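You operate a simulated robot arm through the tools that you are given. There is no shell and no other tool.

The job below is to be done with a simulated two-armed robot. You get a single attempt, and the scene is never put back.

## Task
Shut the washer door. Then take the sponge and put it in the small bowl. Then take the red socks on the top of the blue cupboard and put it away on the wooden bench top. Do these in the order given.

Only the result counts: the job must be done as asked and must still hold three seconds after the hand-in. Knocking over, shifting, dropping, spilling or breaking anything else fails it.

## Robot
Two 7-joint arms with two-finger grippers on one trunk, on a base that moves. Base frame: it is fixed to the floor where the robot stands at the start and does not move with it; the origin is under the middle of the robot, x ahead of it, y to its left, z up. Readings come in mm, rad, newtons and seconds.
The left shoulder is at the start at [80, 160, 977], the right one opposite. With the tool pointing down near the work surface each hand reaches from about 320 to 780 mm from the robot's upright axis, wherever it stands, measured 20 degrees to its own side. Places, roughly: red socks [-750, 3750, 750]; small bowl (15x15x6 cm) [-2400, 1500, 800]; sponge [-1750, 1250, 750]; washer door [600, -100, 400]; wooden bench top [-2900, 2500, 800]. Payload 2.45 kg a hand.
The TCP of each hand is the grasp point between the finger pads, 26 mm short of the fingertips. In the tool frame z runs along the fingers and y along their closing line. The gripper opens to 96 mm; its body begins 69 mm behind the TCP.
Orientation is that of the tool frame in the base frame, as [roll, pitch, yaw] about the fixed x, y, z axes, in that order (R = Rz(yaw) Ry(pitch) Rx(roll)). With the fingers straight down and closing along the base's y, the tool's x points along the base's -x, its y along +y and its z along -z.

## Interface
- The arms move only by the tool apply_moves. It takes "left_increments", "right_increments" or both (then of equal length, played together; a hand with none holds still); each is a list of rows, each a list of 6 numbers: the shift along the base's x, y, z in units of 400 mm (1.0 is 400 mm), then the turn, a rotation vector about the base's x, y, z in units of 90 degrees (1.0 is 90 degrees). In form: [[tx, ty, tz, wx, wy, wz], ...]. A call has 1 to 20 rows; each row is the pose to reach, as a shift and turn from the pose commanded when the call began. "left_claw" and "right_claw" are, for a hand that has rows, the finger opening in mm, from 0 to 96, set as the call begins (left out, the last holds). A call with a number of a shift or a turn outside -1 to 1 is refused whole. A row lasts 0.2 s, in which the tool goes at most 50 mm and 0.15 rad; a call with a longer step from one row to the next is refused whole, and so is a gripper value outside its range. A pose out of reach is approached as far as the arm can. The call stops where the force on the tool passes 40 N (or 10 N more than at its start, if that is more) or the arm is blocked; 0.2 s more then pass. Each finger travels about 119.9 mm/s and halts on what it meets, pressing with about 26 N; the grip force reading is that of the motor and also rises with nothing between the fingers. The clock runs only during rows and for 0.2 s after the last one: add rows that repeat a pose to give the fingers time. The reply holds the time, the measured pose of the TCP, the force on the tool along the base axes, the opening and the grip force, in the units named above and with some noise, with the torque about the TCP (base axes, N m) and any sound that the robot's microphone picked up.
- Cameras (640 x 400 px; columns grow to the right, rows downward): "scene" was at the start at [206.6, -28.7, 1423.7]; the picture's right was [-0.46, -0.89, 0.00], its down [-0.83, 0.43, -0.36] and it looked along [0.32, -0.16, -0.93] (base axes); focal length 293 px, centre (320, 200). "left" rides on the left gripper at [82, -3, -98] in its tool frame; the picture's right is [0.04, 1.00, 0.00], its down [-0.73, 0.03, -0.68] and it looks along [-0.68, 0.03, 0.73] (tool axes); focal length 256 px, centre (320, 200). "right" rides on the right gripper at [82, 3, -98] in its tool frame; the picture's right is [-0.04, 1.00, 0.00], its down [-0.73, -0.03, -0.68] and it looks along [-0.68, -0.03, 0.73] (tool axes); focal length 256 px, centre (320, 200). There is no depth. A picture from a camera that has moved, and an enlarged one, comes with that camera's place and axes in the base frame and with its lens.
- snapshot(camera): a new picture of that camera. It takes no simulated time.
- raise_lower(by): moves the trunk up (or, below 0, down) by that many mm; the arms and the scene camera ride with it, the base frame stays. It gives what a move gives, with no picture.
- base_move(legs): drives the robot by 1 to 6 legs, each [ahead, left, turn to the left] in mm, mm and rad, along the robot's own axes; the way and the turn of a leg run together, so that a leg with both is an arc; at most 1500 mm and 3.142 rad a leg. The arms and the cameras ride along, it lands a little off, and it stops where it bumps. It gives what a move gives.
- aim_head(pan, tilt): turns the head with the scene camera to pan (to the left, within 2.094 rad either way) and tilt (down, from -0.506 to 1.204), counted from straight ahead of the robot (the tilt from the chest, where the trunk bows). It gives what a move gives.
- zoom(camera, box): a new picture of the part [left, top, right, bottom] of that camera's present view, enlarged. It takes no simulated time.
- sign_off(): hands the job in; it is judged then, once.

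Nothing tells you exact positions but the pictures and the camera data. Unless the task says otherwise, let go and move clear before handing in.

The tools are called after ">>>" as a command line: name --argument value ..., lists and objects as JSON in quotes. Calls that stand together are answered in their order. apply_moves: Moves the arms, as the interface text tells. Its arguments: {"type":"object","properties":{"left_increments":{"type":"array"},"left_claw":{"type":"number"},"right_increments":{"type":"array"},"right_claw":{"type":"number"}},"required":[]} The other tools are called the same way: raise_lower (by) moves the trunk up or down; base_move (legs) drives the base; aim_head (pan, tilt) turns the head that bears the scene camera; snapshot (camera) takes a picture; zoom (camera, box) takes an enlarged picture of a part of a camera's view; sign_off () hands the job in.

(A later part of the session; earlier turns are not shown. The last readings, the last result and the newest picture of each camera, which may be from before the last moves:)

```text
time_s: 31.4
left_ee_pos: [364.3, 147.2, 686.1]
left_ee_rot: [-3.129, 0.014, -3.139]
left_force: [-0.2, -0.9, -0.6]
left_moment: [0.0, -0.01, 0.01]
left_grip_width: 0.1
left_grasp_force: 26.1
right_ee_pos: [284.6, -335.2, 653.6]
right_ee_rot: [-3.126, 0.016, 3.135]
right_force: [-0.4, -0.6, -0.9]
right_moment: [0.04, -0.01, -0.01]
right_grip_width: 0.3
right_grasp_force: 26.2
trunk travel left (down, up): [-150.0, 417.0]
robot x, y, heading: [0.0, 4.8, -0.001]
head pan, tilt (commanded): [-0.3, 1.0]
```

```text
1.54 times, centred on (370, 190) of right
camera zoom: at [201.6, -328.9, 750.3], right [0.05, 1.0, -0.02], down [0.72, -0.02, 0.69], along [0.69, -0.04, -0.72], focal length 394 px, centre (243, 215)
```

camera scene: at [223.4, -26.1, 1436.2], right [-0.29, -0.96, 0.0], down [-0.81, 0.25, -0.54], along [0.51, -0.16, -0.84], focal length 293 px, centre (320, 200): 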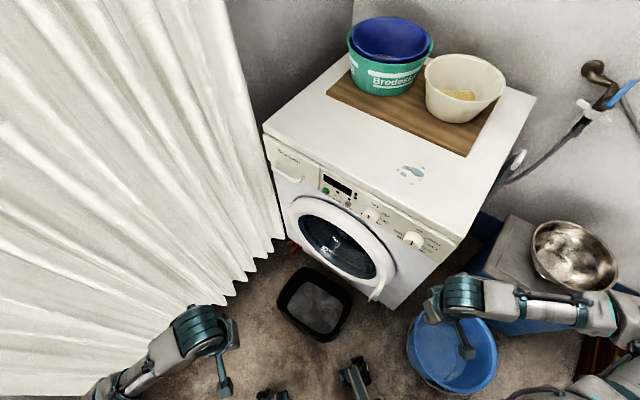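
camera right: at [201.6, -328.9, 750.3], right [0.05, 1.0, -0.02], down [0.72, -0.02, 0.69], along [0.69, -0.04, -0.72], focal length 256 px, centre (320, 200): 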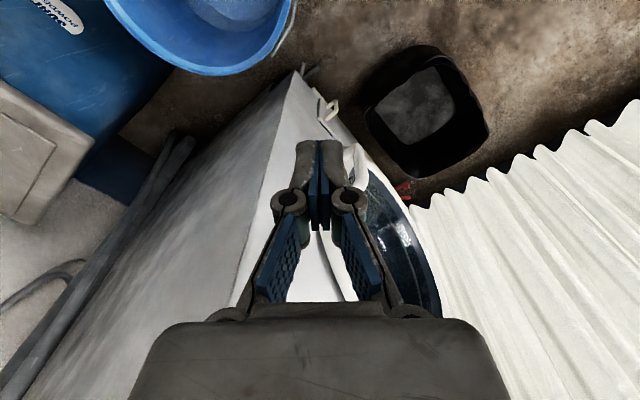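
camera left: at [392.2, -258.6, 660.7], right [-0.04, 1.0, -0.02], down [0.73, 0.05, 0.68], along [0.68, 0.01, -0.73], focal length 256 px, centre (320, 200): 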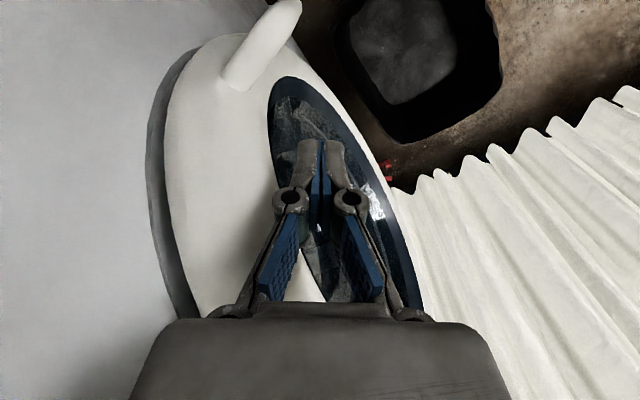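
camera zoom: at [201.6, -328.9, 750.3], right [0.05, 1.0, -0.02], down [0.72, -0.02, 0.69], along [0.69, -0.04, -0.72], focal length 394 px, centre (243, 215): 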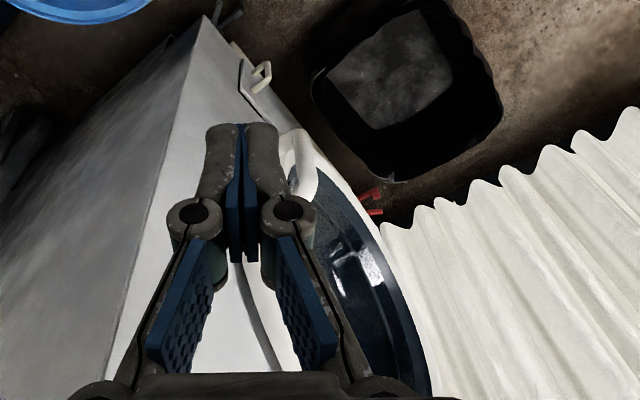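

The door is shut with an even rim all around, so part one is done. Next I'll back away from the washer along the aisle direction, tuck both hands in front of the chest, and then turn to face the left-hand counter where the sponge should be.

>>> base_move --legs '[[-116, 162, 0]]'

>>> apply_moves --right_increments '[[0.04, 0.08, 0.02, 0, 0, 0], [0.08, 0.16, 0.04, 0, 0, 0], [0.12, 0.24, 0.06, 0, 0, 0], [0.16, 0.32, 0.08, 0, 0, 0], [0.2, 0.4, 0.1, 0, 0, 0], [0.24, 0.48, 0.1, 0, 0, 0], [0.27, 0.56, 0.1, 0, 0, 0], [0.28, 0.63, 0.1, 0, 0, 0]]' --left_increments '[[0.02, 0, 0, 0, 0, 0], [0.04, 0, 0, 0, 0, 0], [0.06, 0, 0, 0, 0, 0], [0.06, -0.03, 0, 0, 0, 0], [0.06, -0.06, 0, 0, 0, 0], [0.06, -0.09, 0, 0, 0, 0], [0.06, -0.12, 0, 0, 0, 0], [0.06, -0.15, 0, 0, 0, 0]]'

>>> aim_head --pan 0.0 --tilt 1.0

>>> snapshot --camera "scene"

```text
time_s: 33.0
left_ee_pos: [246.8, 309.8, 687.0]
left_ee_rot: [-3.13, 0.013, -3.136]
left_force: [0.0, -0.3, -0.1]
left_moment: [0.03, -0.01, 0.05]
left_grip_width: 0.0
left_grasp_force: 25.4
right_ee_pos: [170.0, -174.7, 653.2]
right_ee_rot: [-3.121, 0.016, 3.129]
right_force: [-0.4, -1.0, 0.2]
right_moment: [0.01, -0.01, 0.01]
right_grip_width: 0.1
right_grasp_force: 26.2
trunk travel left (down, up): [-150.0, 417.0]
robot x, y, heading: [-114.3, 162.3, 0.004]
head pan, tilt (commanded): [-0.3, 1.0]
```

```text
time_s: 34.8
left_ee_pos: [268.1, 255.7, 688.0]
left_ee_rot: [-3.122, 0.018, -3.138]
left_force: [-0.1, 0.7, 0.1]
left_moment: [0.02, 0.02, 0.0]
left_grip_width: 0.0
left_grasp_force: 25.9
right_ee_pos: [278.4, 83.4, 697.2]
right_ee_rot: [-3.114, 0.021, 3.128]
right_force: [-0.8, -0.1, -0.3]
right_moment: [-0.05, -0.01, 0.0]
right_grip_width: 0.3
right_grasp_force: 25.8
right hand out of reach, approached as far as the arm can: row 1, 2
trunk travel left (down, up): [-150.0, 417.0]
robot x, y, heading: [-118.0, 164.4, 0.004]
head pan, tilt (commanded): [-0.3, 1.0]
```

```text
time_s: 35.6
left_ee_pos: [268.0, 254.5, 688.2]
left_ee_rot: [-3.122, 0.018, -3.137]
left_force: [0.2, 0.6, 0.0]
left_moment: [0.0, 0.0, 0.01]
left_grip_width: 0.0
left_grasp_force: 26.2
right_ee_pos: [279.5, 82.5, 698.0]
right_ee_rot: [-3.115, 0.021, 3.131]
right_force: [0.9, -0.2, -0.6]
right_moment: [0.0, 0.0, 0.0]
right_grip_width: 0.0
right_grasp_force: 25.6
trunk travel left (down, up): [-150.0, 417.0]
robot x, y, heading: [-118.9, 164.0, 0.003]
head pan, tilt (commanded): [0.0, 1.0]
```

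```text
taken
camera scene: at [114.4, 158.2, 1435.9], right [0.0, -1.0, 0.0], down [-0.85, 0.0, -0.53], along [0.53, 0.0, -0.85], focal length 293 px, centre (320, 200)
```

scene: 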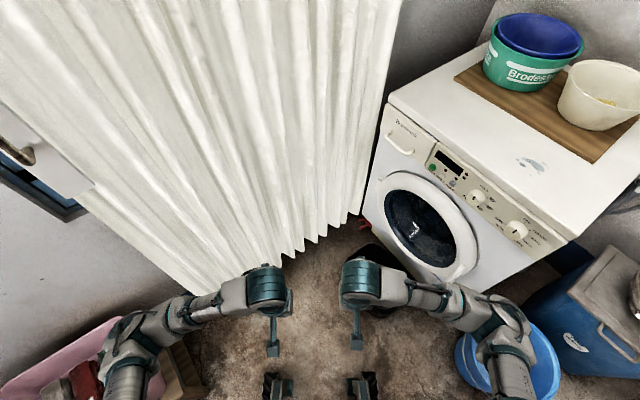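

Both hands are tucked in. The area within about 500 mm is free, so I turn right in two steps to face the left counter row.

>>> base_move --legs '[[0, 0, -1.26]]'

>>> snapshot --camera "scene"

>>> base_move --legs '[[0, 0, -1.26]]'

>>> aim_head --pan 0.0 --tilt 0.6

>>> snapshot --camera "scene"

>>> aim_head --pan -0.9 --tilt 0.6

>>> snapshot --camera "scene"

```text
time_s: 39.1
left_ee_pos: [84.5, -176.7, 687.4]
left_ee_rot: [-3.121, 0.018, 1.868]
left_force: [-0.2, -0.1, -0.6]
left_moment: [0.0, 0.02, 0.0]
left_grip_width: 0.0
left_grasp_force: 25.8
right_ee_pos: [-78.7, -238.1, 697.1]
right_ee_rot: [-3.112, 0.021, 1.852]
right_force: [-0.7, -1.1, 0.6]
right_moment: [-0.01, 0.04, -0.01]
right_grip_width: 0.1
right_grasp_force: 26.1
trunk travel left (down, up): [-150.0, 417.0]
robot x, y, heading: [-115.5, 163.4, -1.274]
head pan, tilt (commanded): [0.0, 1.0]
```

```text
taken
camera scene: at [-43.5, -56.2, 1436.2], right [-0.96, -0.29, 0.0], down [-0.25, 0.81, -0.53], along [0.15, -0.51, -0.85], focal length 293 px, centre (320, 200)
```

scene: 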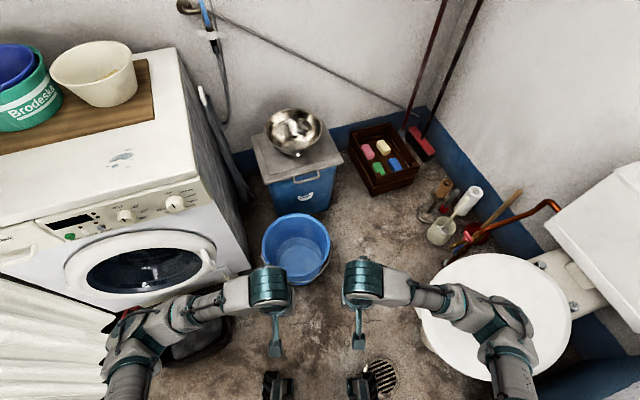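

```text
time_s: 41.0
left_ee_pos: [-94.9, -219.6, 692.9]
left_ee_rot: [-3.096, 0.039, 1.405]
left_force: [-0.2, 0.9, 0.3]
left_moment: [0.02, 0.0, -0.01]
left_grip_width: 0.0
left_grasp_force: 26.0
right_ee_pos: [-245.4, -203.8, 710.2]
right_ee_rot: [3.141, 0.053, 1.422]
right_force: [0.0, 0.5, -0.9]
right_moment: [0.04, 0.02, -0.02]
right_grip_width: 0.1
right_grasp_force: 26.1
trunk travel left (down, up): [-150.0, 417.0]
robot x, y, heading: [-113.1, 162.4, -1.739]
head pan, tilt (commanded): [0.0, 1.0]
stopped in leg 1: the robot was blocked; the commanded pose is now the measured one
```

```text
time_s: 41.9
left_ee_pos: [-97.4, -220.9, 693.8]
left_ee_rot: [-3.085, 0.037, 1.403]
left_force: [0.3, -0.7, 0.1]
left_moment: [-0.01, 0.0, 0.01]
left_grip_width: 0.0
left_grasp_force: 26.6
right_ee_pos: [-242.5, -204.1, 710.4]
right_ee_rot: [3.136, 0.047, 1.428]
right_force: [0.1, 0.6, -0.6]
right_moment: [-0.01, 0.01, 0.0]
right_grip_width: 0.2
right_grasp_force: 25.8
trunk travel left (down, up): [-150.0, 417.0]
robot x, y, heading: [-113.2, 159.9, -1.738]
head pan, tilt (commanded): [0.0, 0.6]
```

```text
taken
camera scene: at [-122.7, -110.9, 1463.3], right [-0.99, 0.17, 0.03], down [0.07, 0.58, -0.81], along [-0.15, -0.8, -0.58], focal length 293 px, centre (320, 200)
```

scene: 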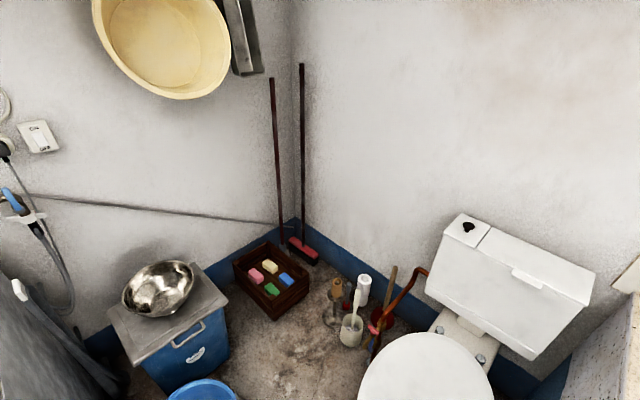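

```text
time_s: 43.1
left_ee_pos: [-97.7, -219.8, 692.7]
left_ee_rot: [-3.088, 0.037, 1.405]
left_force: [0.3, -0.3, 0.8]
left_moment: [0.02, 0.01, -0.02]
left_grip_width: 0.0
left_grasp_force: 26.1
right_ee_pos: [-244.3, -203.9, 712.1]
right_ee_rot: [3.136, 0.049, 1.427]
right_force: [0.2, 0.2, -0.2]
right_moment: [0.01, -0.02, -0.02]
right_grip_width: 0.2
right_grasp_force: 26.4
trunk travel left (down, up): [-150.0, 417.0]
robot x, y, heading: [-114.4, 164.0, -1.734]
head pan, tilt (commanded): [-0.901, 0.6]
```

```text
taken
camera scene: at [-186.4, -65.4, 1466.9], right [-0.48, 0.87, 0.03], down [0.48, 0.29, -0.83], along [-0.73, -0.39, -0.56], focal length 293 px, centre (320, 200)
```

scene: 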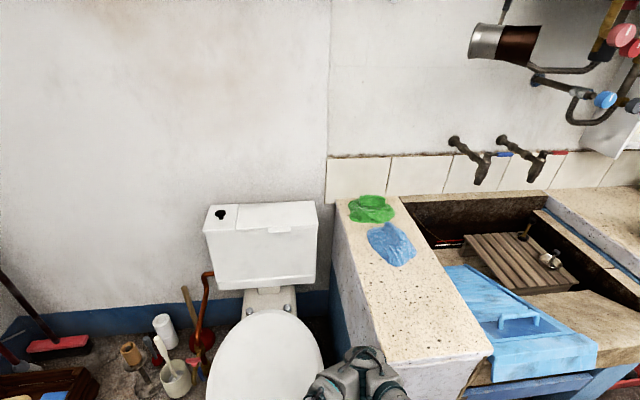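

The right elbow bumped the front corner of the heavy concrete sink counter (corner near (-546,-107)). I back off by turning left, move the base toward the right wall for clearance, and then complete the turn.

>>> base_move --legs '[[0, 0, 0.25]]'

>>> base_move --legs '[[-36, 150, 0]]'

>>> snapshot --camera "scene"

```text
time_s: 44.4
left_ee_pos: [-18.9, -200.4, 698.0]
left_ee_rot: [-3.131, 0.044, 1.649]
left_force: [-0.7, 0.8, -0.1]
left_moment: [-0.03, -0.04, -0.02]
left_grip_width: 0.3
left_grasp_force: 26.2
right_ee_pos: [-175.9, -223.4, 708.7]
right_ee_rot: [3.127, 0.056, 1.658]
right_force: [-0.6, -0.6, -2.0]
right_moment: [0.0, -0.08, 0.01]
right_grip_width: 0.0
right_grasp_force: 25.1
trunk travel left (down, up): [-150.0, 417.0]
robot x, y, heading: [-118.1, 162.0, -1.492]
head pan, tilt (commanded): [-0.901, 0.6]
```

```text
time_s: 45.8
left_ee_pos: [124.9, -148.4, 699.8]
left_ee_rot: [-3.119, 0.051, 1.648]
left_force: [0.6, -0.5, 0.4]
left_moment: [-0.01, 0.0, 0.03]
left_grip_width: 0.1
left_grasp_force: 26.2
right_ee_pos: [-30.1, -170.3, 713.2]
right_ee_rot: [3.128, 0.063, 1.661]
right_force: [0.0, -0.1, 0.1]
right_moment: [0.01, 0.01, 0.02]
right_grip_width: 0.0
right_grasp_force: 26.1
trunk travel left (down, up): [-150.0, 417.0]
robot x, y, heading: [25.3, 210.9, -1.492]
head pan, tilt (commanded): [-0.901, 0.6]
```

```text
taken
camera scene: at [-38.6, -12.4, 1467.4], right [-0.68, 0.73, 0.0], down [0.42, 0.39, -0.82], along [-0.6, -0.56, -0.57], focal length 293 px, centre (320, 200)
```

scene: 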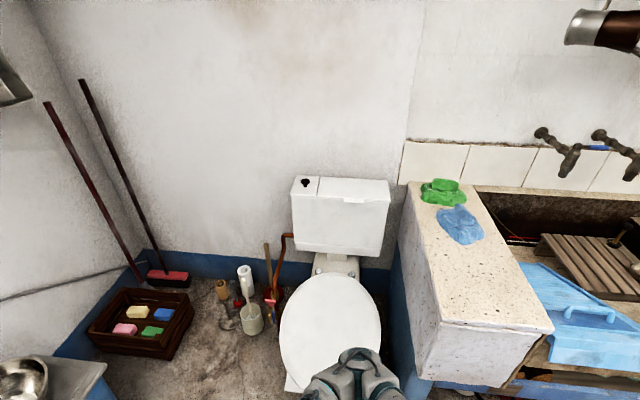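

Clear of the counter now. I complete the turn toward the left counter row and look.

>>> base_move --legs '[[0, 0, -1.03]]'

>>> aim_head --pan -0.9 --tilt 0.5

>>> snapshot --camera "scene"

>>> aim_head --pan -1.5 --tilt 0.6

>>> snapshot --camera "scene"

```text
time_s: 48.8
left_ee_pos: [-226.5, -56.1, 701.7]
left_ee_rot: [-3.105, 0.058, 0.615]
left_force: [-0.6, 0.8, -0.1]
left_moment: [0.0, -0.01, 0.0]
left_grip_width: 0.3
left_grasp_force: 25.8
right_ee_pos: [-325.8, 65.0, 714.8]
right_ee_rot: [3.134, 0.07, 0.625]
right_force: [-0.9, -0.1, -0.6]
right_moment: [-0.02, -0.04, 0.01]
right_grip_width: 0.2
right_grasp_force: 26.0
trunk travel left (down, up): [-150.0, 417.0]
robot x, y, heading: [20.3, 212.8, -2.526]
head pan, tilt (commanded): [-0.901, 0.6]
```

```text
time_s: 49.4
left_ee_pos: [-227.3, -55.3, 702.8]
left_ee_rot: [-3.094, 0.058, 0.614]
left_force: [-0.5, -0.7, 0.5]
left_moment: [-0.01, -0.01, 0.0]
left_grip_width: 0.0
left_grasp_force: 26.6
right_ee_pos: [-323.8, 63.1, 715.3]
right_ee_rot: [3.136, 0.07, 0.626]
right_force: [-0.3, 0.5, 0.2]
right_moment: [0.0, 0.0, -0.02]
right_grip_width: 0.0
right_grasp_force: 26.0
trunk travel left (down, up): [-150.0, 417.0]
robot x, y, heading: [24.2, 210.1, -2.522]
head pan, tilt (commanded): [-0.901, 0.499]
```

```text
taken
camera scene: at [-183.4, 139.7, 1478.6], right [0.28, 0.96, 0.01], down [0.46, -0.13, -0.88], along [-0.84, 0.25, -0.48], focal length 293 px, centre (320, 200)
```

scene: 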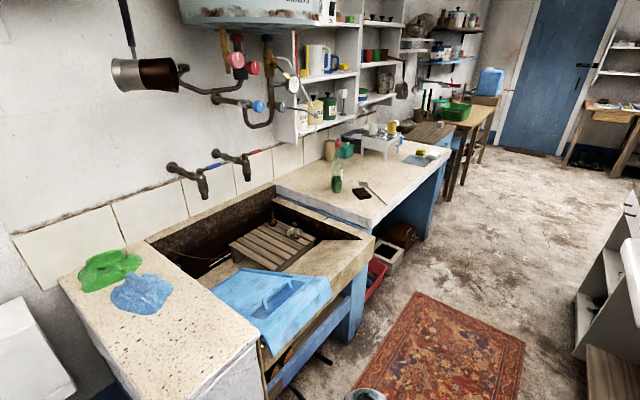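

```text
time_s: 50.4
left_ee_pos: [-230.1, -52.6, 701.7]
left_ee_rot: [-3.1, 0.06, 0.615]
left_force: [0.2, -0.6, -0.7]
left_moment: [-0.01, -0.03, -0.01]
left_grip_width: 0.0
left_grasp_force: 26.1
right_ee_pos: [-325.2, 65.2, 714.8]
right_ee_rot: [3.133, 0.069, 0.625]
right_force: [0.1, 0.2, 0.0]
right_moment: [-0.01, 0.0, -0.01]
right_grip_width: 0.2
right_grasp_force: 25.8
trunk travel left (down, up): [-150.0, 417.0]
robot x, y, heading: [23.6, 210.6, -2.52]
head pan, tilt (commanded): [-1.499, 0.6]
```

```text
taken
camera scene: at [-155.5, 187.0, 1469.4], right [0.77, 0.64, 0.0], down [0.36, -0.43, -0.83], along [-0.53, 0.64, -0.56], focal length 293 px, centre (320, 200)
```

scene: 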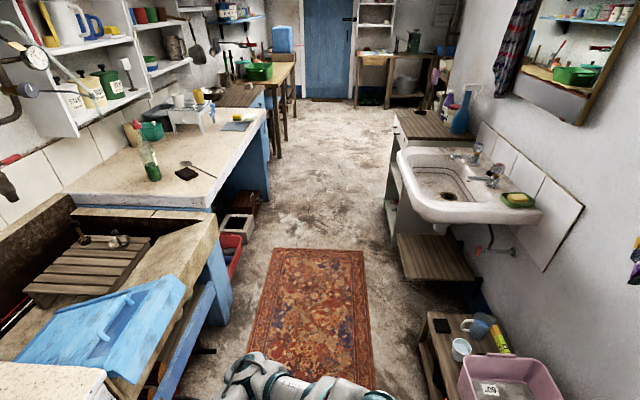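

Now the whole aisle is visible: concrete sink, white counter with a bottle, then a wooden-topped bench further on. I zoom in on the counter items.

>>> zoom --camera "scene" --box '[90, 40, 310, 200]'

>>> zoom --camera "scene" --box '[150, 60, 290, 140]'

>>> zoom --camera "scene" --box '[340, 0, 500, 110]'

```text
2.50 times, centred on (200, 120) of scene
camera zoom: at [-155.5, 187.0, 1469.4], right [0.77, 0.64, 0.0], down [0.36, -0.43, -0.83], along [-0.53, 0.64, -0.56], focal length 732 px, centre (620, 400)
```

zoom: 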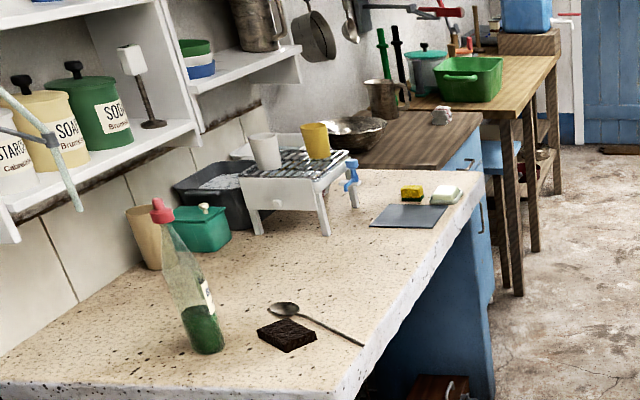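

```text
4.57 times, centred on (220, 100) of scene
camera zoom: at [-155.5, 187.0, 1469.4], right [0.77, 0.64, 0.0], down [0.36, -0.43, -0.83], along [-0.53, 0.64, -0.56], focal length 1338 px, centre (777, 657)
```

zoom: 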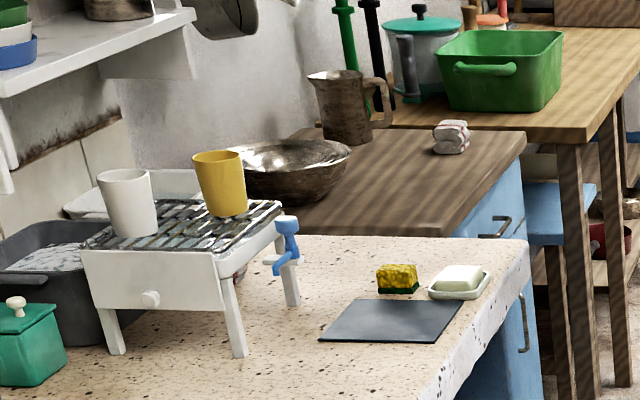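

```text
3.64 times, centred on (420, 55) of scene
camera zoom: at [-155.5, 187.0, 1469.4], right [0.77, 0.64, 0.0], down [0.36, -0.43, -0.83], along [-0.53, 0.64, -0.56], focal length 1065 px, centre (-44, 727)
```

zoom: 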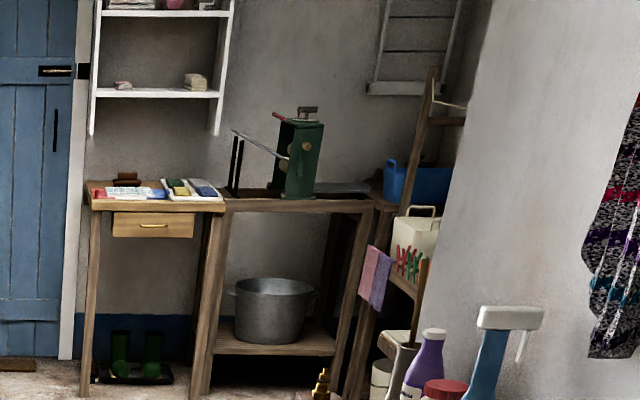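

The sponge (yellow/green) lies on the terrazzo counter beside a soap dish, and the small metal bowl sits on the next wooden top. The clear aisle is about 0.7 m wide, so I raise the trunk to lift the hands above counter height and slide sideways down the aisle facing the counters.

>>> raise_lower --by 250

>>> base_move --legs '[[200, -843, 0]]'

>>> aim_head --pan -0.8 --tilt 0.7

>>> snapshot --camera "scene"

```text
time_s: 53.0
left_ee_pos: [-226.8, -55.1, 951.5]
left_ee_rot: [-3.105, 0.059, 0.614]
left_force: [0.0, -0.1, 0.3]
left_moment: [-0.03, 0.01, 0.03]
left_grip_width: 0.1
left_grasp_force: 26.2
right_ee_pos: [-324.1, 64.2, 965.6]
right_ee_rot: [3.134, 0.07, 0.626]
right_force: [-0.2, 0.1, 0.6]
right_moment: [-0.01, 0.0, -0.01]
right_grip_width: 0.1
right_grasp_force: 25.6
trunk travel left (down, up): [-400.0, 167.0]
robot x, y, heading: [25.6, 209.9, -2.523]
head pan, tilt (commanded): [-1.499, 0.6]
```

```text
time_s: 57.6
left_ee_pos: [-877.6, 515.8, 954.3]
left_ee_rot: [-3.1, 0.06, 0.614]
left_force: [0.3, 0.5, -0.9]
left_moment: [0.0, 0.0, 0.0]
left_grip_width: 0.1
left_grasp_force: 26.0
right_ee_pos: [-975.3, 635.1, 966.3]
right_ee_rot: [3.14, 0.069, 0.627]
right_force: [0.8, -0.6, 0.2]
right_moment: [-0.02, -0.01, 0.01]
right_grip_width: 0.1
right_grasp_force: 26.1
trunk travel left (down, up): [-400.0, 167.0]
robot x, y, heading: [-629.2, 785.9, -2.524]
head pan, tilt (commanded): [-1.499, 0.6]
```

```text
time_s: 58.7
left_ee_pos: [-877.2, 519.6, 955.3]
left_ee_rot: [-3.101, 0.059, 0.614]
left_force: [0.0, -0.3, -0.9]
left_moment: [0.02, -0.01, 0.01]
left_grip_width: 0.4
left_grasp_force: 26.1
right_ee_pos: [-974.4, 639.0, 968.4]
right_ee_rot: [3.134, 0.073, 0.627]
right_force: [0.2, -0.2, 0.3]
right_moment: [0.04, 0.02, 0.02]
right_grip_width: 0.0
right_grasp_force: 26.1
trunk travel left (down, up): [-400.0, 167.0]
robot x, y, heading: [-629.2, 786.5, -2.529]
head pan, tilt (commanded): [-0.799, 0.7]
```

```text
taken
camera scene: at [-706.8, 797.8, 1722.9], right [0.18, 0.98, 0.0], down [0.63, -0.11, -0.76], along [-0.75, 0.14, -0.64], focal length 293 px, centre (320, 200)
```

scene: 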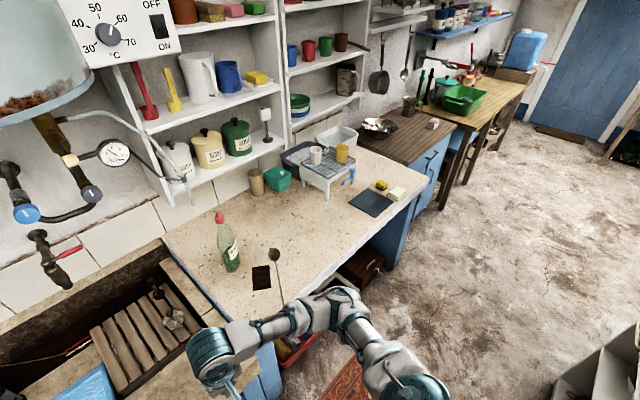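

Triangulating from two views, the sponge is near (-1803,1316,830) and the bowl near (-2510,1575,~790). I slide further along the aisle to stand in front of the sponge.

>>> base_move --legs '[[126, -920, 0]]'

>>> aim_head --pan -0.2 --tilt 0.9

>>> snapshot --camera "scene"

>>> snapshot --camera "right"

```text
time_s: 63.6
left_ee_pos: [-1515.5, 1207.6, 953.3]
left_ee_rot: [-3.103, 0.061, 0.607]
left_force: [0.4, -0.1, -0.3]
left_moment: [0.02, -0.04, 0.0]
left_grip_width: 0.0
left_grasp_force: 25.5
right_ee_pos: [-1612.1, 1326.9, 966.6]
right_ee_rot: [3.137, 0.074, 0.62]
right_force: [-0.2, 0.1, 0.1]
right_moment: [0.04, 0.03, 0.01]
right_grip_width: 0.3
right_grasp_force: 25.6
trunk travel left (down, up): [-400.0, 167.0]
robot x, y, heading: [-1263.9, 1470.1, -2.534]
head pan, tilt (commanded): [-0.799, 0.7]
```

```text
time_s: 64.6
left_ee_pos: [-1508.5, 1202.5, 953.5]
left_ee_rot: [-3.097, 0.062, 0.608]
left_force: [-1.1, -0.9, 0.1]
left_moment: [0.04, 0.01, 0.02]
left_grip_width: 0.0
left_grasp_force: 25.6
right_ee_pos: [-1605.3, 1322.7, 969.0]
right_ee_rot: [-3.14, 0.075, 0.619]
right_force: [1.0, 0.5, 0.2]
right_moment: [0.03, -0.02, 0.0]
right_grip_width: 0.0
right_grasp_force: 25.2
trunk travel left (down, up): [-400.0, 167.0]
robot x, y, heading: [-1263.4, 1470.6, -2.534]
head pan, tilt (commanded): [-0.201, 0.901]
```

```text
taken
camera scene: at [-1334.8, 1446.5, 1705.4], right [-0.4, 0.92, 0.0], down [0.72, 0.31, -0.62], along [-0.57, -0.25, -0.79], focal length 293 px, centre (320, 200)
```

scene: 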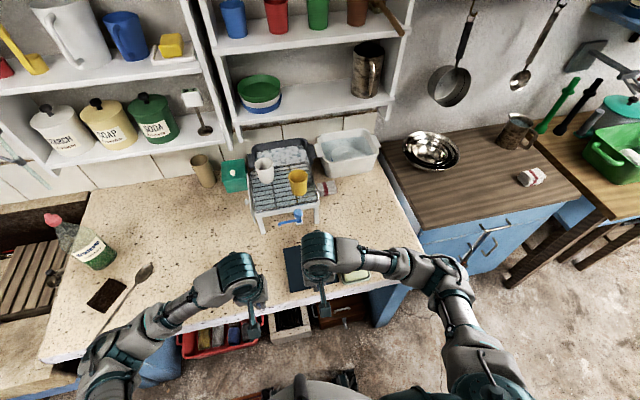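

```text
taken
camera right: at [-1531.1, 1370.9, 1060.5], right [0.55, -0.84, 0.0], down [-0.57, -0.37, 0.73], along [-0.61, -0.4, -0.68], focal length 256 px, centre (320, 200)
```

right: 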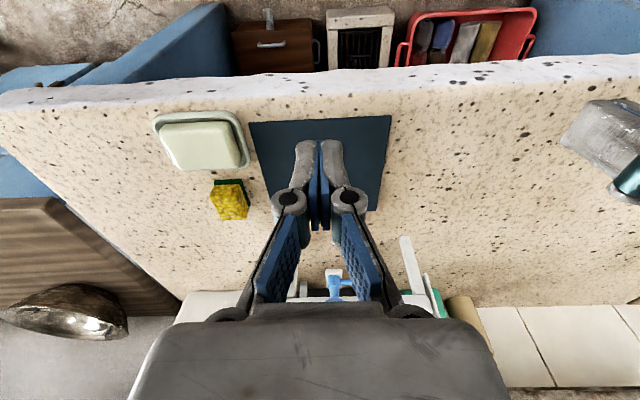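

The right-hand camera shows the sponge at about (-1797,1335,840) next to the soap dish and a dark tile. I zoom in to see its orientation before planning the grasp.

>>> zoom --camera "right" --box '[140, 90, 300, 240]'

>>> zoom --camera "scene" --box '[270, 200, 430, 320]'

```text
2.67 times, centred on (220, 165) of right
camera zoom: at [-1531.1, 1370.9, 1060.5], right [0.55, -0.84, 0.0], down [-0.57, -0.37, 0.73], along [-0.61, -0.4, -0.68], focal length 683 px, centre (587, 293)
```

zoom: 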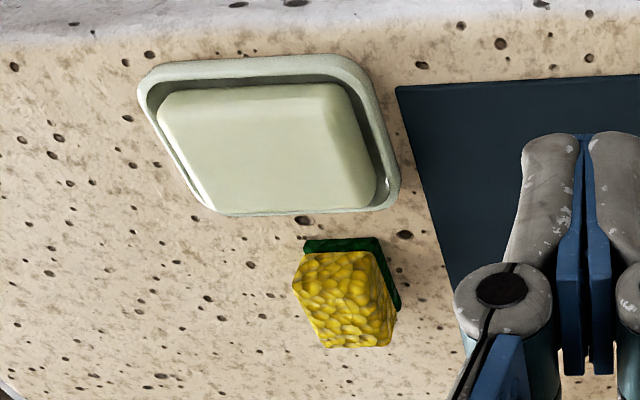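

```text
3.33 times, centred on (350, 260) of scene
camera zoom: at [-1334.8, 1446.5, 1705.4], right [-0.4, 0.92, 0.0], down [0.72, 0.31, -0.62], along [-0.57, -0.25, -0.79], focal length 976 px, centre (220, 0)
```

zoom: 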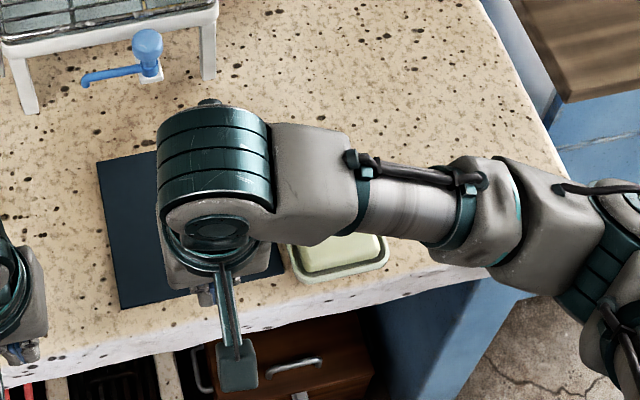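

The sponge's narrow side (about 40 mm) runs along the counter, so closing the fingers sideways fits. I move the right hand over it, straighten the tool, open the fingers and look again to measure height.

>>> apply_moves --right_increments '[[-0.08, 0.005, 0, 0.0056, -0.0078, 0], [-0.16, 0.01, 0, 0.011, -0.0156, 0], [-0.24, 0.015, 0, 0.0167, -0.0233, 0], [-0.32, 0.02, 0, 0.022, -0.031, 0], [-0.4, 0.025, 0, 0.0278, -0.0389, 0], [-0.44, 0.03, 0, 0.0278, -0.0389, 0], [-0.44, 0.03, 0, 0.0278, -0.0389, 0]]' --right_claw 85

>>> snapshot --camera "right"

>>> snapshot --camera "scene"

```text
time_s: 66.2
left_ee_pos: [-1511.5, 1207.0, 954.5]
left_ee_rot: [-3.103, 0.062, 0.607]
left_force: [0.0, -0.3, -1.0]
left_moment: [-0.04, 0.0, 0.02]
left_grip_width: 0.1
left_grasp_force: 26.1
right_ee_pos: [-1783.9, 1338.7, 968.2]
right_ee_rot: [3.139, 0.003, 0.619]
right_force: [0.5, 0.2, 0.4]
right_moment: [0.03, 0.0, -0.04]
right_grip_width: 85.1
right_grasp_force: 0.0
trunk travel left (down, up): [-400.0, 167.0]
robot x, y, heading: [-1262.5, 1469.1, -2.533]
head pan, tilt (commanded): [-0.201, 0.901]
```

```text
taken
camera right: at [-1715.0, 1383.7, 1066.3], right [0.55, -0.84, 0.0], down [-0.61, -0.4, 0.68], along [-0.57, -0.37, -0.73], focal length 256 px, centre (320, 200)
```

right: 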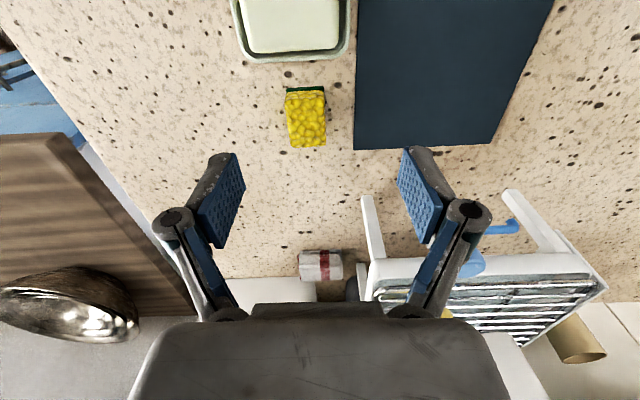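

```text
taken
camera scene: at [-1340.4, 1453.7, 1705.2], right [-0.4, 0.92, -0.01], down [0.72, 0.31, -0.62], along [-0.56, -0.25, -0.79], focal length 293 px, centre (320, 200)
```

scene: 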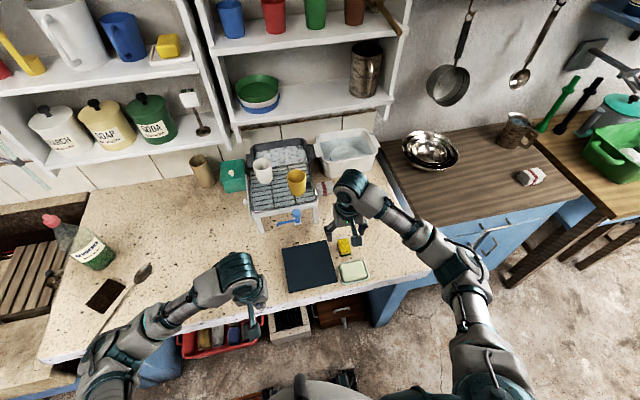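

Triangulating the two hand-camera views puts the sponge at about (-1820,1332), its centre near z≈815 and the counter at ≈795. I move over it and come down to z≈870 to check the alignment.

>>> apply_moves --right_increments '[[-0.05, -0.01, -0.05, 0, 0, 0], [-0.09, -0.0175, -0.12, 0, 0, 0], [-0.09, -0.0175, -0.18, 0, 0, 0], [-0.09, -0.0175, -0.235, 0, 0, 0], [-0.09, -0.0175, -0.235, 0, 0, 0]]'

>>> snapshot --camera "right"

>>> zoom --camera "scene" --box '[290, 160, 410, 300]'

```text
time_s: 67.4
left_ee_pos: [-1511.3, 1204.1, 954.1]
left_ee_rot: [-3.1, 0.062, 0.606]
left_force: [0.5, -0.8, -0.7]
left_moment: [-0.04, 0.0, -0.04]
left_grip_width: 0.0
left_grasp_force: 26.2
right_ee_pos: [-1819.9, 1329.8, 873.3]
right_ee_rot: [3.14, 0.001, 0.62]
right_force: [0.4, 0.2, -0.1]
right_moment: [0.0, 0.01, 0.0]
right_grip_width: 84.8
right_grasp_force: 0.0
trunk travel left (down, up): [-400.0, 167.0]
robot x, y, heading: [-1266.2, 1474.1, -2.529]
head pan, tilt (commanded): [-0.201, 0.901]
```

```text
taken
camera right: at [-1750.5, 1374.5, 972.0], right [0.55, -0.84, 0.0], down [-0.61, -0.4, 0.68], along [-0.57, -0.37, -0.73], focal length 256 px, centre (320, 200)
```

right: 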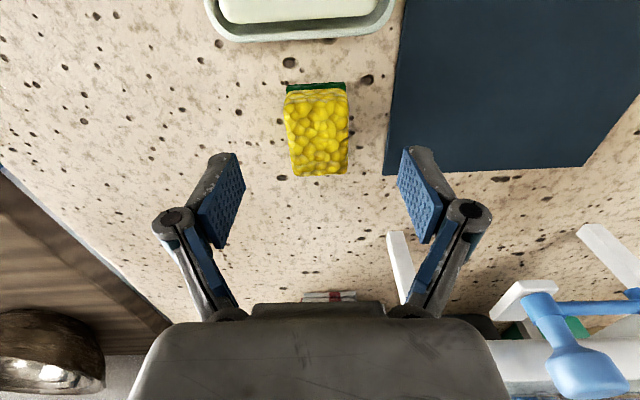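

```text
2.86 times, centred on (350, 230) of scene
camera zoom: at [-1338.4, 1450.4, 1705.3], right [-0.4, 0.92, -0.01], down [0.72, 0.31, -0.62], along [-0.56, -0.25, -0.79], focal length 837 px, centre (234, 114)
```

zoom: 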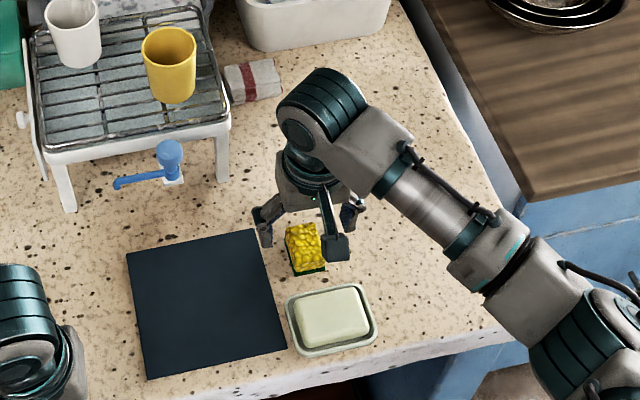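

The sponge is right under the grasp point and between the open fingers. I lower to z≈828 and close the fingers.

>>> apply_moves --right_increments '[[0, 0, -0.06, 0, 0, 0], [0, 0, -0.11, 0, 0, 0], [0, 0, -0.11, 0, 0, 0]]'

>>> snapshot --camera "right"

```text
time_s: 68.2
left_ee_pos: [-1511.1, 1207.0, 954.0]
left_ee_rot: [-3.1, 0.062, 0.606]
left_force: [-1.0, -0.3, 0.0]
left_moment: [0.05, -0.01, -0.02]
left_grip_width: 0.0
left_grasp_force: 26.3
right_ee_pos: [-1818.2, 1331.0, 829.2]
right_ee_rot: [3.14, 0.001, 0.619]
right_force: [0.3, 0.1, 0.2]
right_moment: [0.0, -0.02, -0.01]
right_grip_width: 84.9
right_grasp_force: 0.1
trunk travel left (down, up): [-400.0, 167.0]
robot x, y, heading: [-1262.3, 1474.5, -2.532]
head pan, tilt (commanded): [-0.201, 0.901]
```

```text
taken
camera right: at [-1750.8, 1375.6, 928.4], right [0.55, -0.84, 0.0], down [-0.61, -0.4, 0.68], along [-0.57, -0.37, -0.73], focal length 256 px, centre (320, 200)
```

right: 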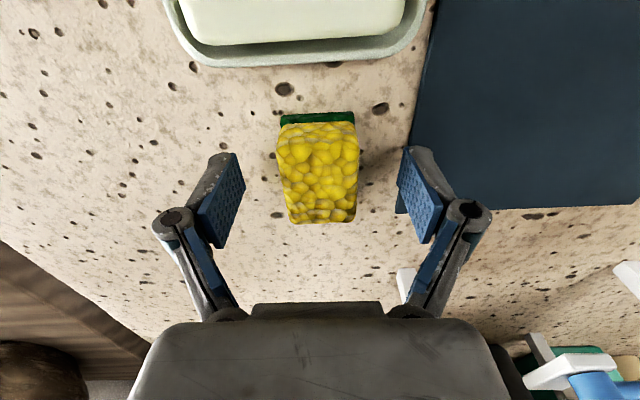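

The counter is at roughly z≈800, so the fingertips are just above it. I close the fingers on the sponge.

>>> apply_moves --right_increments '[[0, 0, 0, 0, 0, 0], [0, 0, 0, 0, 0, 0], [0, 0, 0, 0, 0, 0], [0, 0, 0, 0, 0, 0]]' --right_claw 15

>>> snapshot --camera "right"

```text
time_s: 69.2
left_ee_pos: [-1510.5, 1206.4, 953.8]
left_ee_rot: [-3.101, 0.062, 0.605]
left_force: [0.4, -0.4, -0.3]
left_moment: [0.02, -0.01, 0.01]
left_grip_width: 0.1
left_grasp_force: 25.5
right_ee_pos: [-1818.4, 1330.7, 830.7]
right_ee_rot: [3.139, 0.002, 0.619]
right_force: [-0.8, 0.3, 2.8]
right_moment: [0.02, 0.02, 0.04]
right_grip_width: 37.2
right_grasp_force: 25.8
trunk travel left (down, up): [-400.0, 167.0]
robot x, y, heading: [-1265.4, 1473.6, -2.529]
head pan, tilt (commanded): [-0.201, 0.901]
```

```text
taken
camera right: at [-1750.8, 1375.5, 928.9], right [0.55, -0.84, 0.0], down [-0.61, -0.4, 0.68], along [-0.57, -0.37, -0.73], focal length 256 px, centre (320, 200)
```

right: 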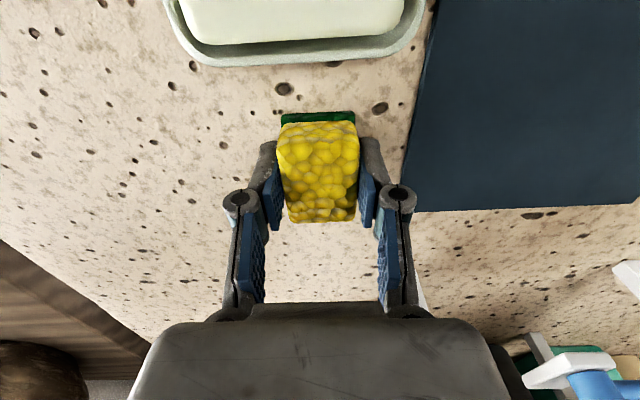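

The sponge is held (width 37 mm, 26 N). I lift it straight up and check that it comes along.

>>> apply_moves --right_increments '[[0, 0, 0.05, 0, 0, 0], [0, 0, 0.12, 0, 0, 0], [0, 0, 0.2, 0, 0, 0], [0, 0, 0.28, 0, 0, 0], [0, 0, 0.36, 0, 0, 0], [0, 0, 0.44, 0, 0, 0]]'

>>> snapshot --camera "right"

>>> aim_head --pan -0.9 --tilt 0.9

>>> snapshot --camera "scene"

```text
time_s: 70.6
left_ee_pos: [-1511.6, 1205.7, 954.2]
left_ee_rot: [-3.1, 0.067, 0.605]
left_force: [-0.6, -0.3, 0.2]
left_moment: [0.01, 0.01, 0.0]
left_grip_width: 0.0
left_grasp_force: 26.1
right_ee_pos: [-1820.2, 1331.6, 1006.5]
right_ee_rot: [3.14, 0.0, 0.62]
right_force: [1.6, 0.2, 0.1]
right_moment: [-0.01, 0.0, -0.01]
right_grip_width: 36.9
right_grasp_force: 26.1
trunk travel left (down, up): [-400.0, 167.0]
robot x, y, heading: [-1263.5, 1474.0, -2.536]
head pan, tilt (commanded): [-0.201, 0.901]
```

```text
taken
camera right: at [-1751.4, 1375.3, 1103.8], right [0.55, -0.84, 0.0], down [-0.61, -0.4, 0.68], along [-0.57, -0.37, -0.73], focal length 256 px, centre (320, 200)
```

right: 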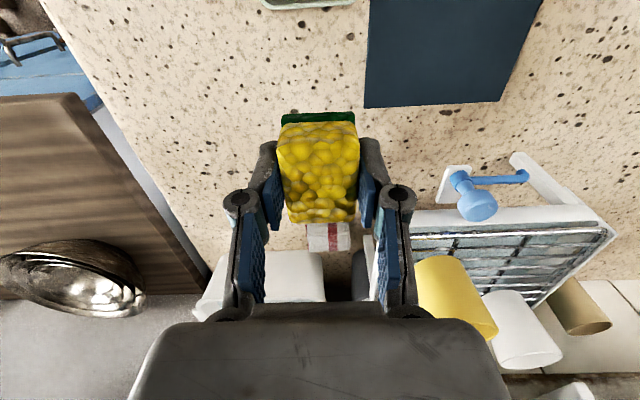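

```text
time_s: 71.7
left_ee_pos: [-1511.7, 1205.0, 954.4]
left_ee_rot: [-3.099, 0.063, 0.608]
left_force: [-0.6, 0.2, 0.0]
left_moment: [-0.04, 0.01, 0.01]
left_grip_width: 0.2
left_grasp_force: 25.8
right_ee_pos: [-1820.7, 1330.2, 1005.0]
right_ee_rot: [3.14, 0.001, 0.619]
right_force: [0.0, 0.0, 1.0]
right_moment: [-0.01, -0.01, -0.03]
right_grip_width: 37.2
right_grasp_force: 26.0
trunk travel left (down, up): [-400.0, 167.0]
robot x, y, heading: [-1266.0, 1470.4, -2.529]
head pan, tilt (commanded): [-0.901, 0.901]
```

```text
taken
camera scene: at [-1342.2, 1502.8, 1705.1], right [0.29, 0.96, 0.0], down [0.76, -0.23, -0.62], along [-0.59, 0.18, -0.79], focal length 293 px, centre (320, 200)
```

scene: 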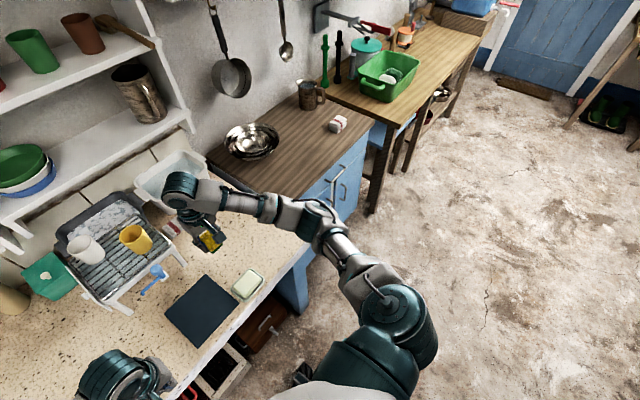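

The sponge is firmly in the right hand. I zoom on the metal bowl on the wooden top to see what exactly stands there.

>>> zoom --camera "scene" --box '[190, 90, 350, 200]'

>>> zoom --camera "scene" --box '[290, 20, 510, 150]'

```text
3.64 times, centred on (270, 145) of scene
camera zoom: at [-1342.2, 1502.8, 1705.1], right [0.29, 0.96, 0.0], down [0.76, -0.23, -0.62], along [-0.59, 0.18, -0.79], focal length 1065 px, centre (502, 400)
```

zoom: 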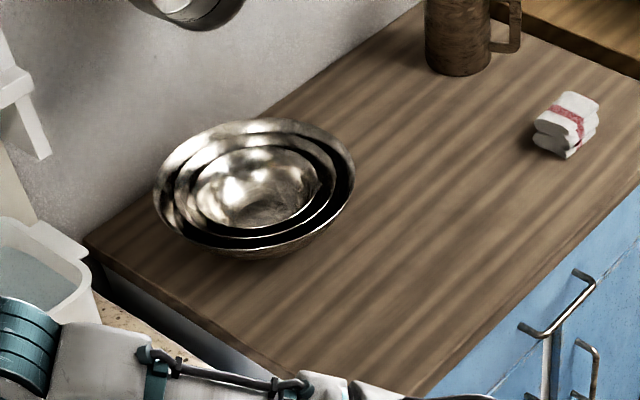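

```text
2.91 times, centred on (400, 85) of scene
camera zoom: at [-1342.2, 1502.8, 1705.1], right [0.29, 0.96, 0.0], down [0.76, -0.23, -0.62], along [-0.59, 0.18, -0.79], focal length 852 px, centre (87, 534)
```

zoom: 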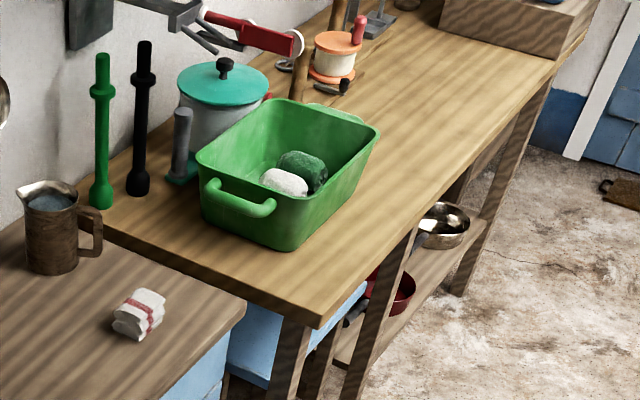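

The metal item is a nest of three bowls; the innermost one is the small bowl (about (-2395,1512)). I draw the sponge hand back a little and higher, then drive along the aisle and forward to stand in front of the wooden top.

>>> apply_moves --right_increments '[[0.066, 0.047, 0.02, 0, 0, 0], [0.133, 0.094, 0.04, 0, 0, 0], [0.2, 0.14, 0.06, 0, 0, 0], [0.265, 0.187, 0.08, 0, 0, 0]]'

>>> base_move --legs '[[0, -650, 0]]'

>>> aim_head --pan 0.0 --tilt 1.1

>>> snapshot --camera "scene"

>>> snapshot --camera "right"

```text
time_s: 72.7
left_ee_pos: [-1509.7, 1205.7, 955.3]
left_ee_rot: [-3.097, 0.065, 0.605]
left_force: [0.1, -0.2, 0.1]
left_moment: [0.01, 0.0, 0.01]
left_grip_width: 0.0
left_grasp_force: 25.5
right_ee_pos: [-1712.6, 1407.3, 1038.6]
right_ee_rot: [3.14, 0.003, 0.62]
right_force: [0.5, -0.2, -1.1]
right_moment: [0.01, 0.01, 0.01]
right_grip_width: 36.9
right_grasp_force: 26.4
trunk travel left (down, up): [-400.0, 167.0]
robot x, y, heading: [-1264.2, 1472.0, -2.534]
head pan, tilt (commanded): [-0.901, 0.901]
```

```text
time_s: 76.3
left_ee_pos: [-1880.9, 1736.9, 953.5]
left_ee_rot: [-3.094, 0.061, 0.61]
left_force: [0.3, -1.0, -0.2]
left_moment: [0.02, 0.0, 0.0]
left_grip_width: 0.2
left_grasp_force: 26.0
right_ee_pos: [-2084.8, 1934.2, 1038.2]
right_ee_rot: [-3.138, 0.003, 0.624]
right_force: [1.3, -0.8, -0.5]
right_moment: [0.07, 0.01, 0.02]
right_grip_width: 37.0
right_grasp_force: 26.3
trunk travel left (down, up): [-400.0, 167.0]
robot x, y, heading: [-1639.3, 2008.9, -2.529]
head pan, tilt (commanded): [-0.901, 0.901]
```

```text
time_s: 77.5
left_ee_pos: [-1880.7, 1738.4, 953.2]
left_ee_rot: [-3.096, 0.065, 0.609]
left_force: [-0.7, 0.3, 0.8]
left_moment: [0.03, 0.02, 0.01]
left_grip_width: 0.1
left_grasp_force: 25.9
right_ee_pos: [-2084.2, 1937.1, 1039.9]
right_ee_rot: [-3.14, 0.002, 0.623]
right_force: [0.3, -0.3, 0.2]
right_moment: [0.05, 0.02, -0.01]
right_grip_width: 37.1
right_grasp_force: 25.3
trunk travel left (down, up): [-400.0, 167.0]
robot x, y, heading: [-1637.8, 2013.0, -2.528]
head pan, tilt (commanded): [0.0, 1.1]
```

```text
taken
camera scene: at [-1688.0, 1970.6, 1690.5], right [-0.57, 0.82, 0.0], down [0.73, 0.51, -0.45], along [-0.37, -0.26, -0.89], focal length 293 px, centre (320, 200)
```

scene: 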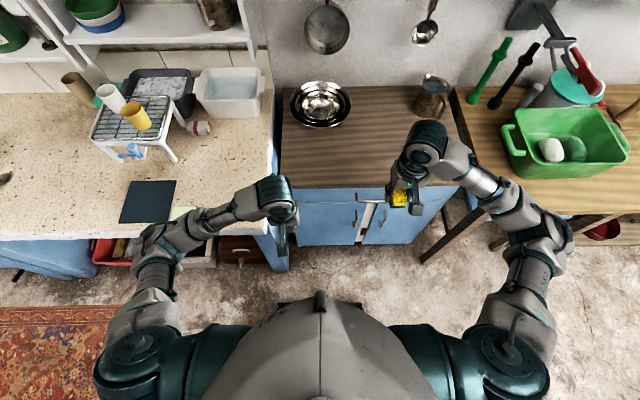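

```text
taken
camera right: at [-2015.0, 1982.2, 1137.5], right [0.55, -0.83, 0.0], down [-0.61, -0.4, 0.68], along [-0.57, -0.37, -0.73], focal length 256 px, centre (320, 200)
```

right: 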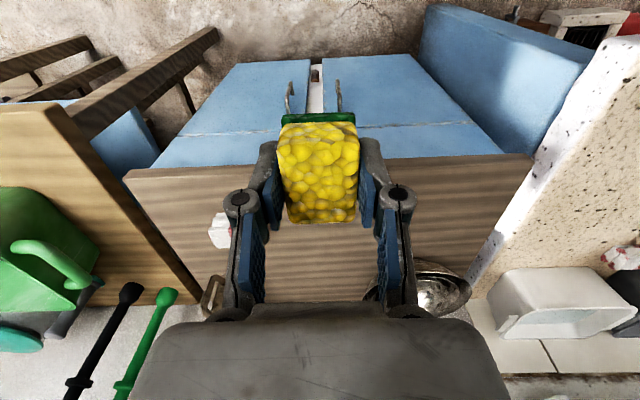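

The robot stands facing the cupboard; the nest of bowls is nearly straight ahead, about 910 mm away, and the cupboard edge is 567 mm ahead. I drive forward 240 mm, keeping clear of the counter end panel.

>>> base_move --legs '[[240, -30, 0]]'

>>> snapshot --camera "scene"

>>> zoom --camera "scene" --box '[250, 60, 410, 180]'

```text
time_s: 79.3
left_ee_pos: [-2085.9, 1666.9, 959.9]
left_ee_rot: [-3.089, 0.074, 0.591]
left_force: [3.2, -1.9, 0.8]
left_moment: [0.12, 0.24, -0.06]
left_grip_width: 0.0
left_grasp_force: 26.4
right_ee_pos: [-2285.0, 1868.6, 1047.2]
right_ee_rot: [-3.13, 0.015, 0.609]
right_force: [-0.5, -2.6, 0.1]
right_moment: [0.27, -0.01, -0.01]
right_grip_width: 37.1
right_grasp_force: 25.9
trunk travel left (down, up): [-400.0, 167.0]
robot x, y, heading: [-1847.0, 1937.1, -2.546]
head pan, tilt (commanded): [0.0, 1.1]
```

```text
taken
camera scene: at [-1901.4, 1924.5, 1694.6], right [-0.56, 0.83, -0.01], down [0.74, 0.49, -0.46], along [-0.37, -0.27, -0.89], focal length 293 px, centre (320, 200)
```

scene: 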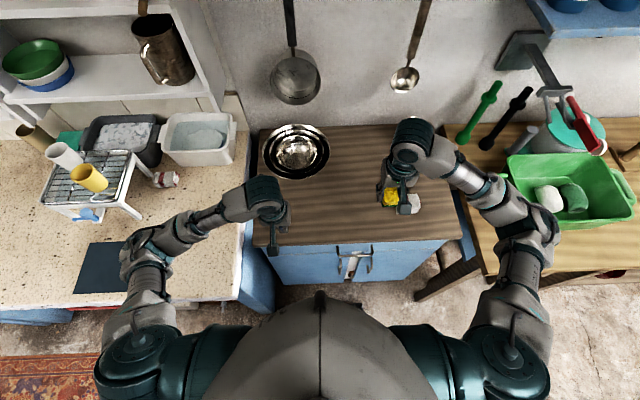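

```text
3.33 times, centred on (330, 120) of scene
camera zoom: at [-1901.4, 1924.5, 1694.6], right [-0.56, 0.83, -0.01], down [0.74, 0.49, -0.46], along [-0.37, -0.27, -0.89], focal length 976 px, centre (287, 467)
```

zoom: 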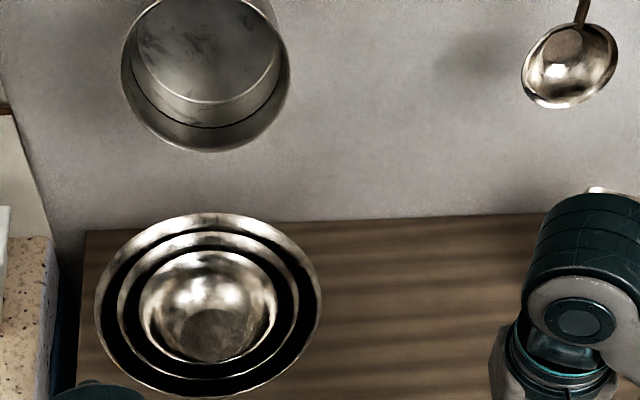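

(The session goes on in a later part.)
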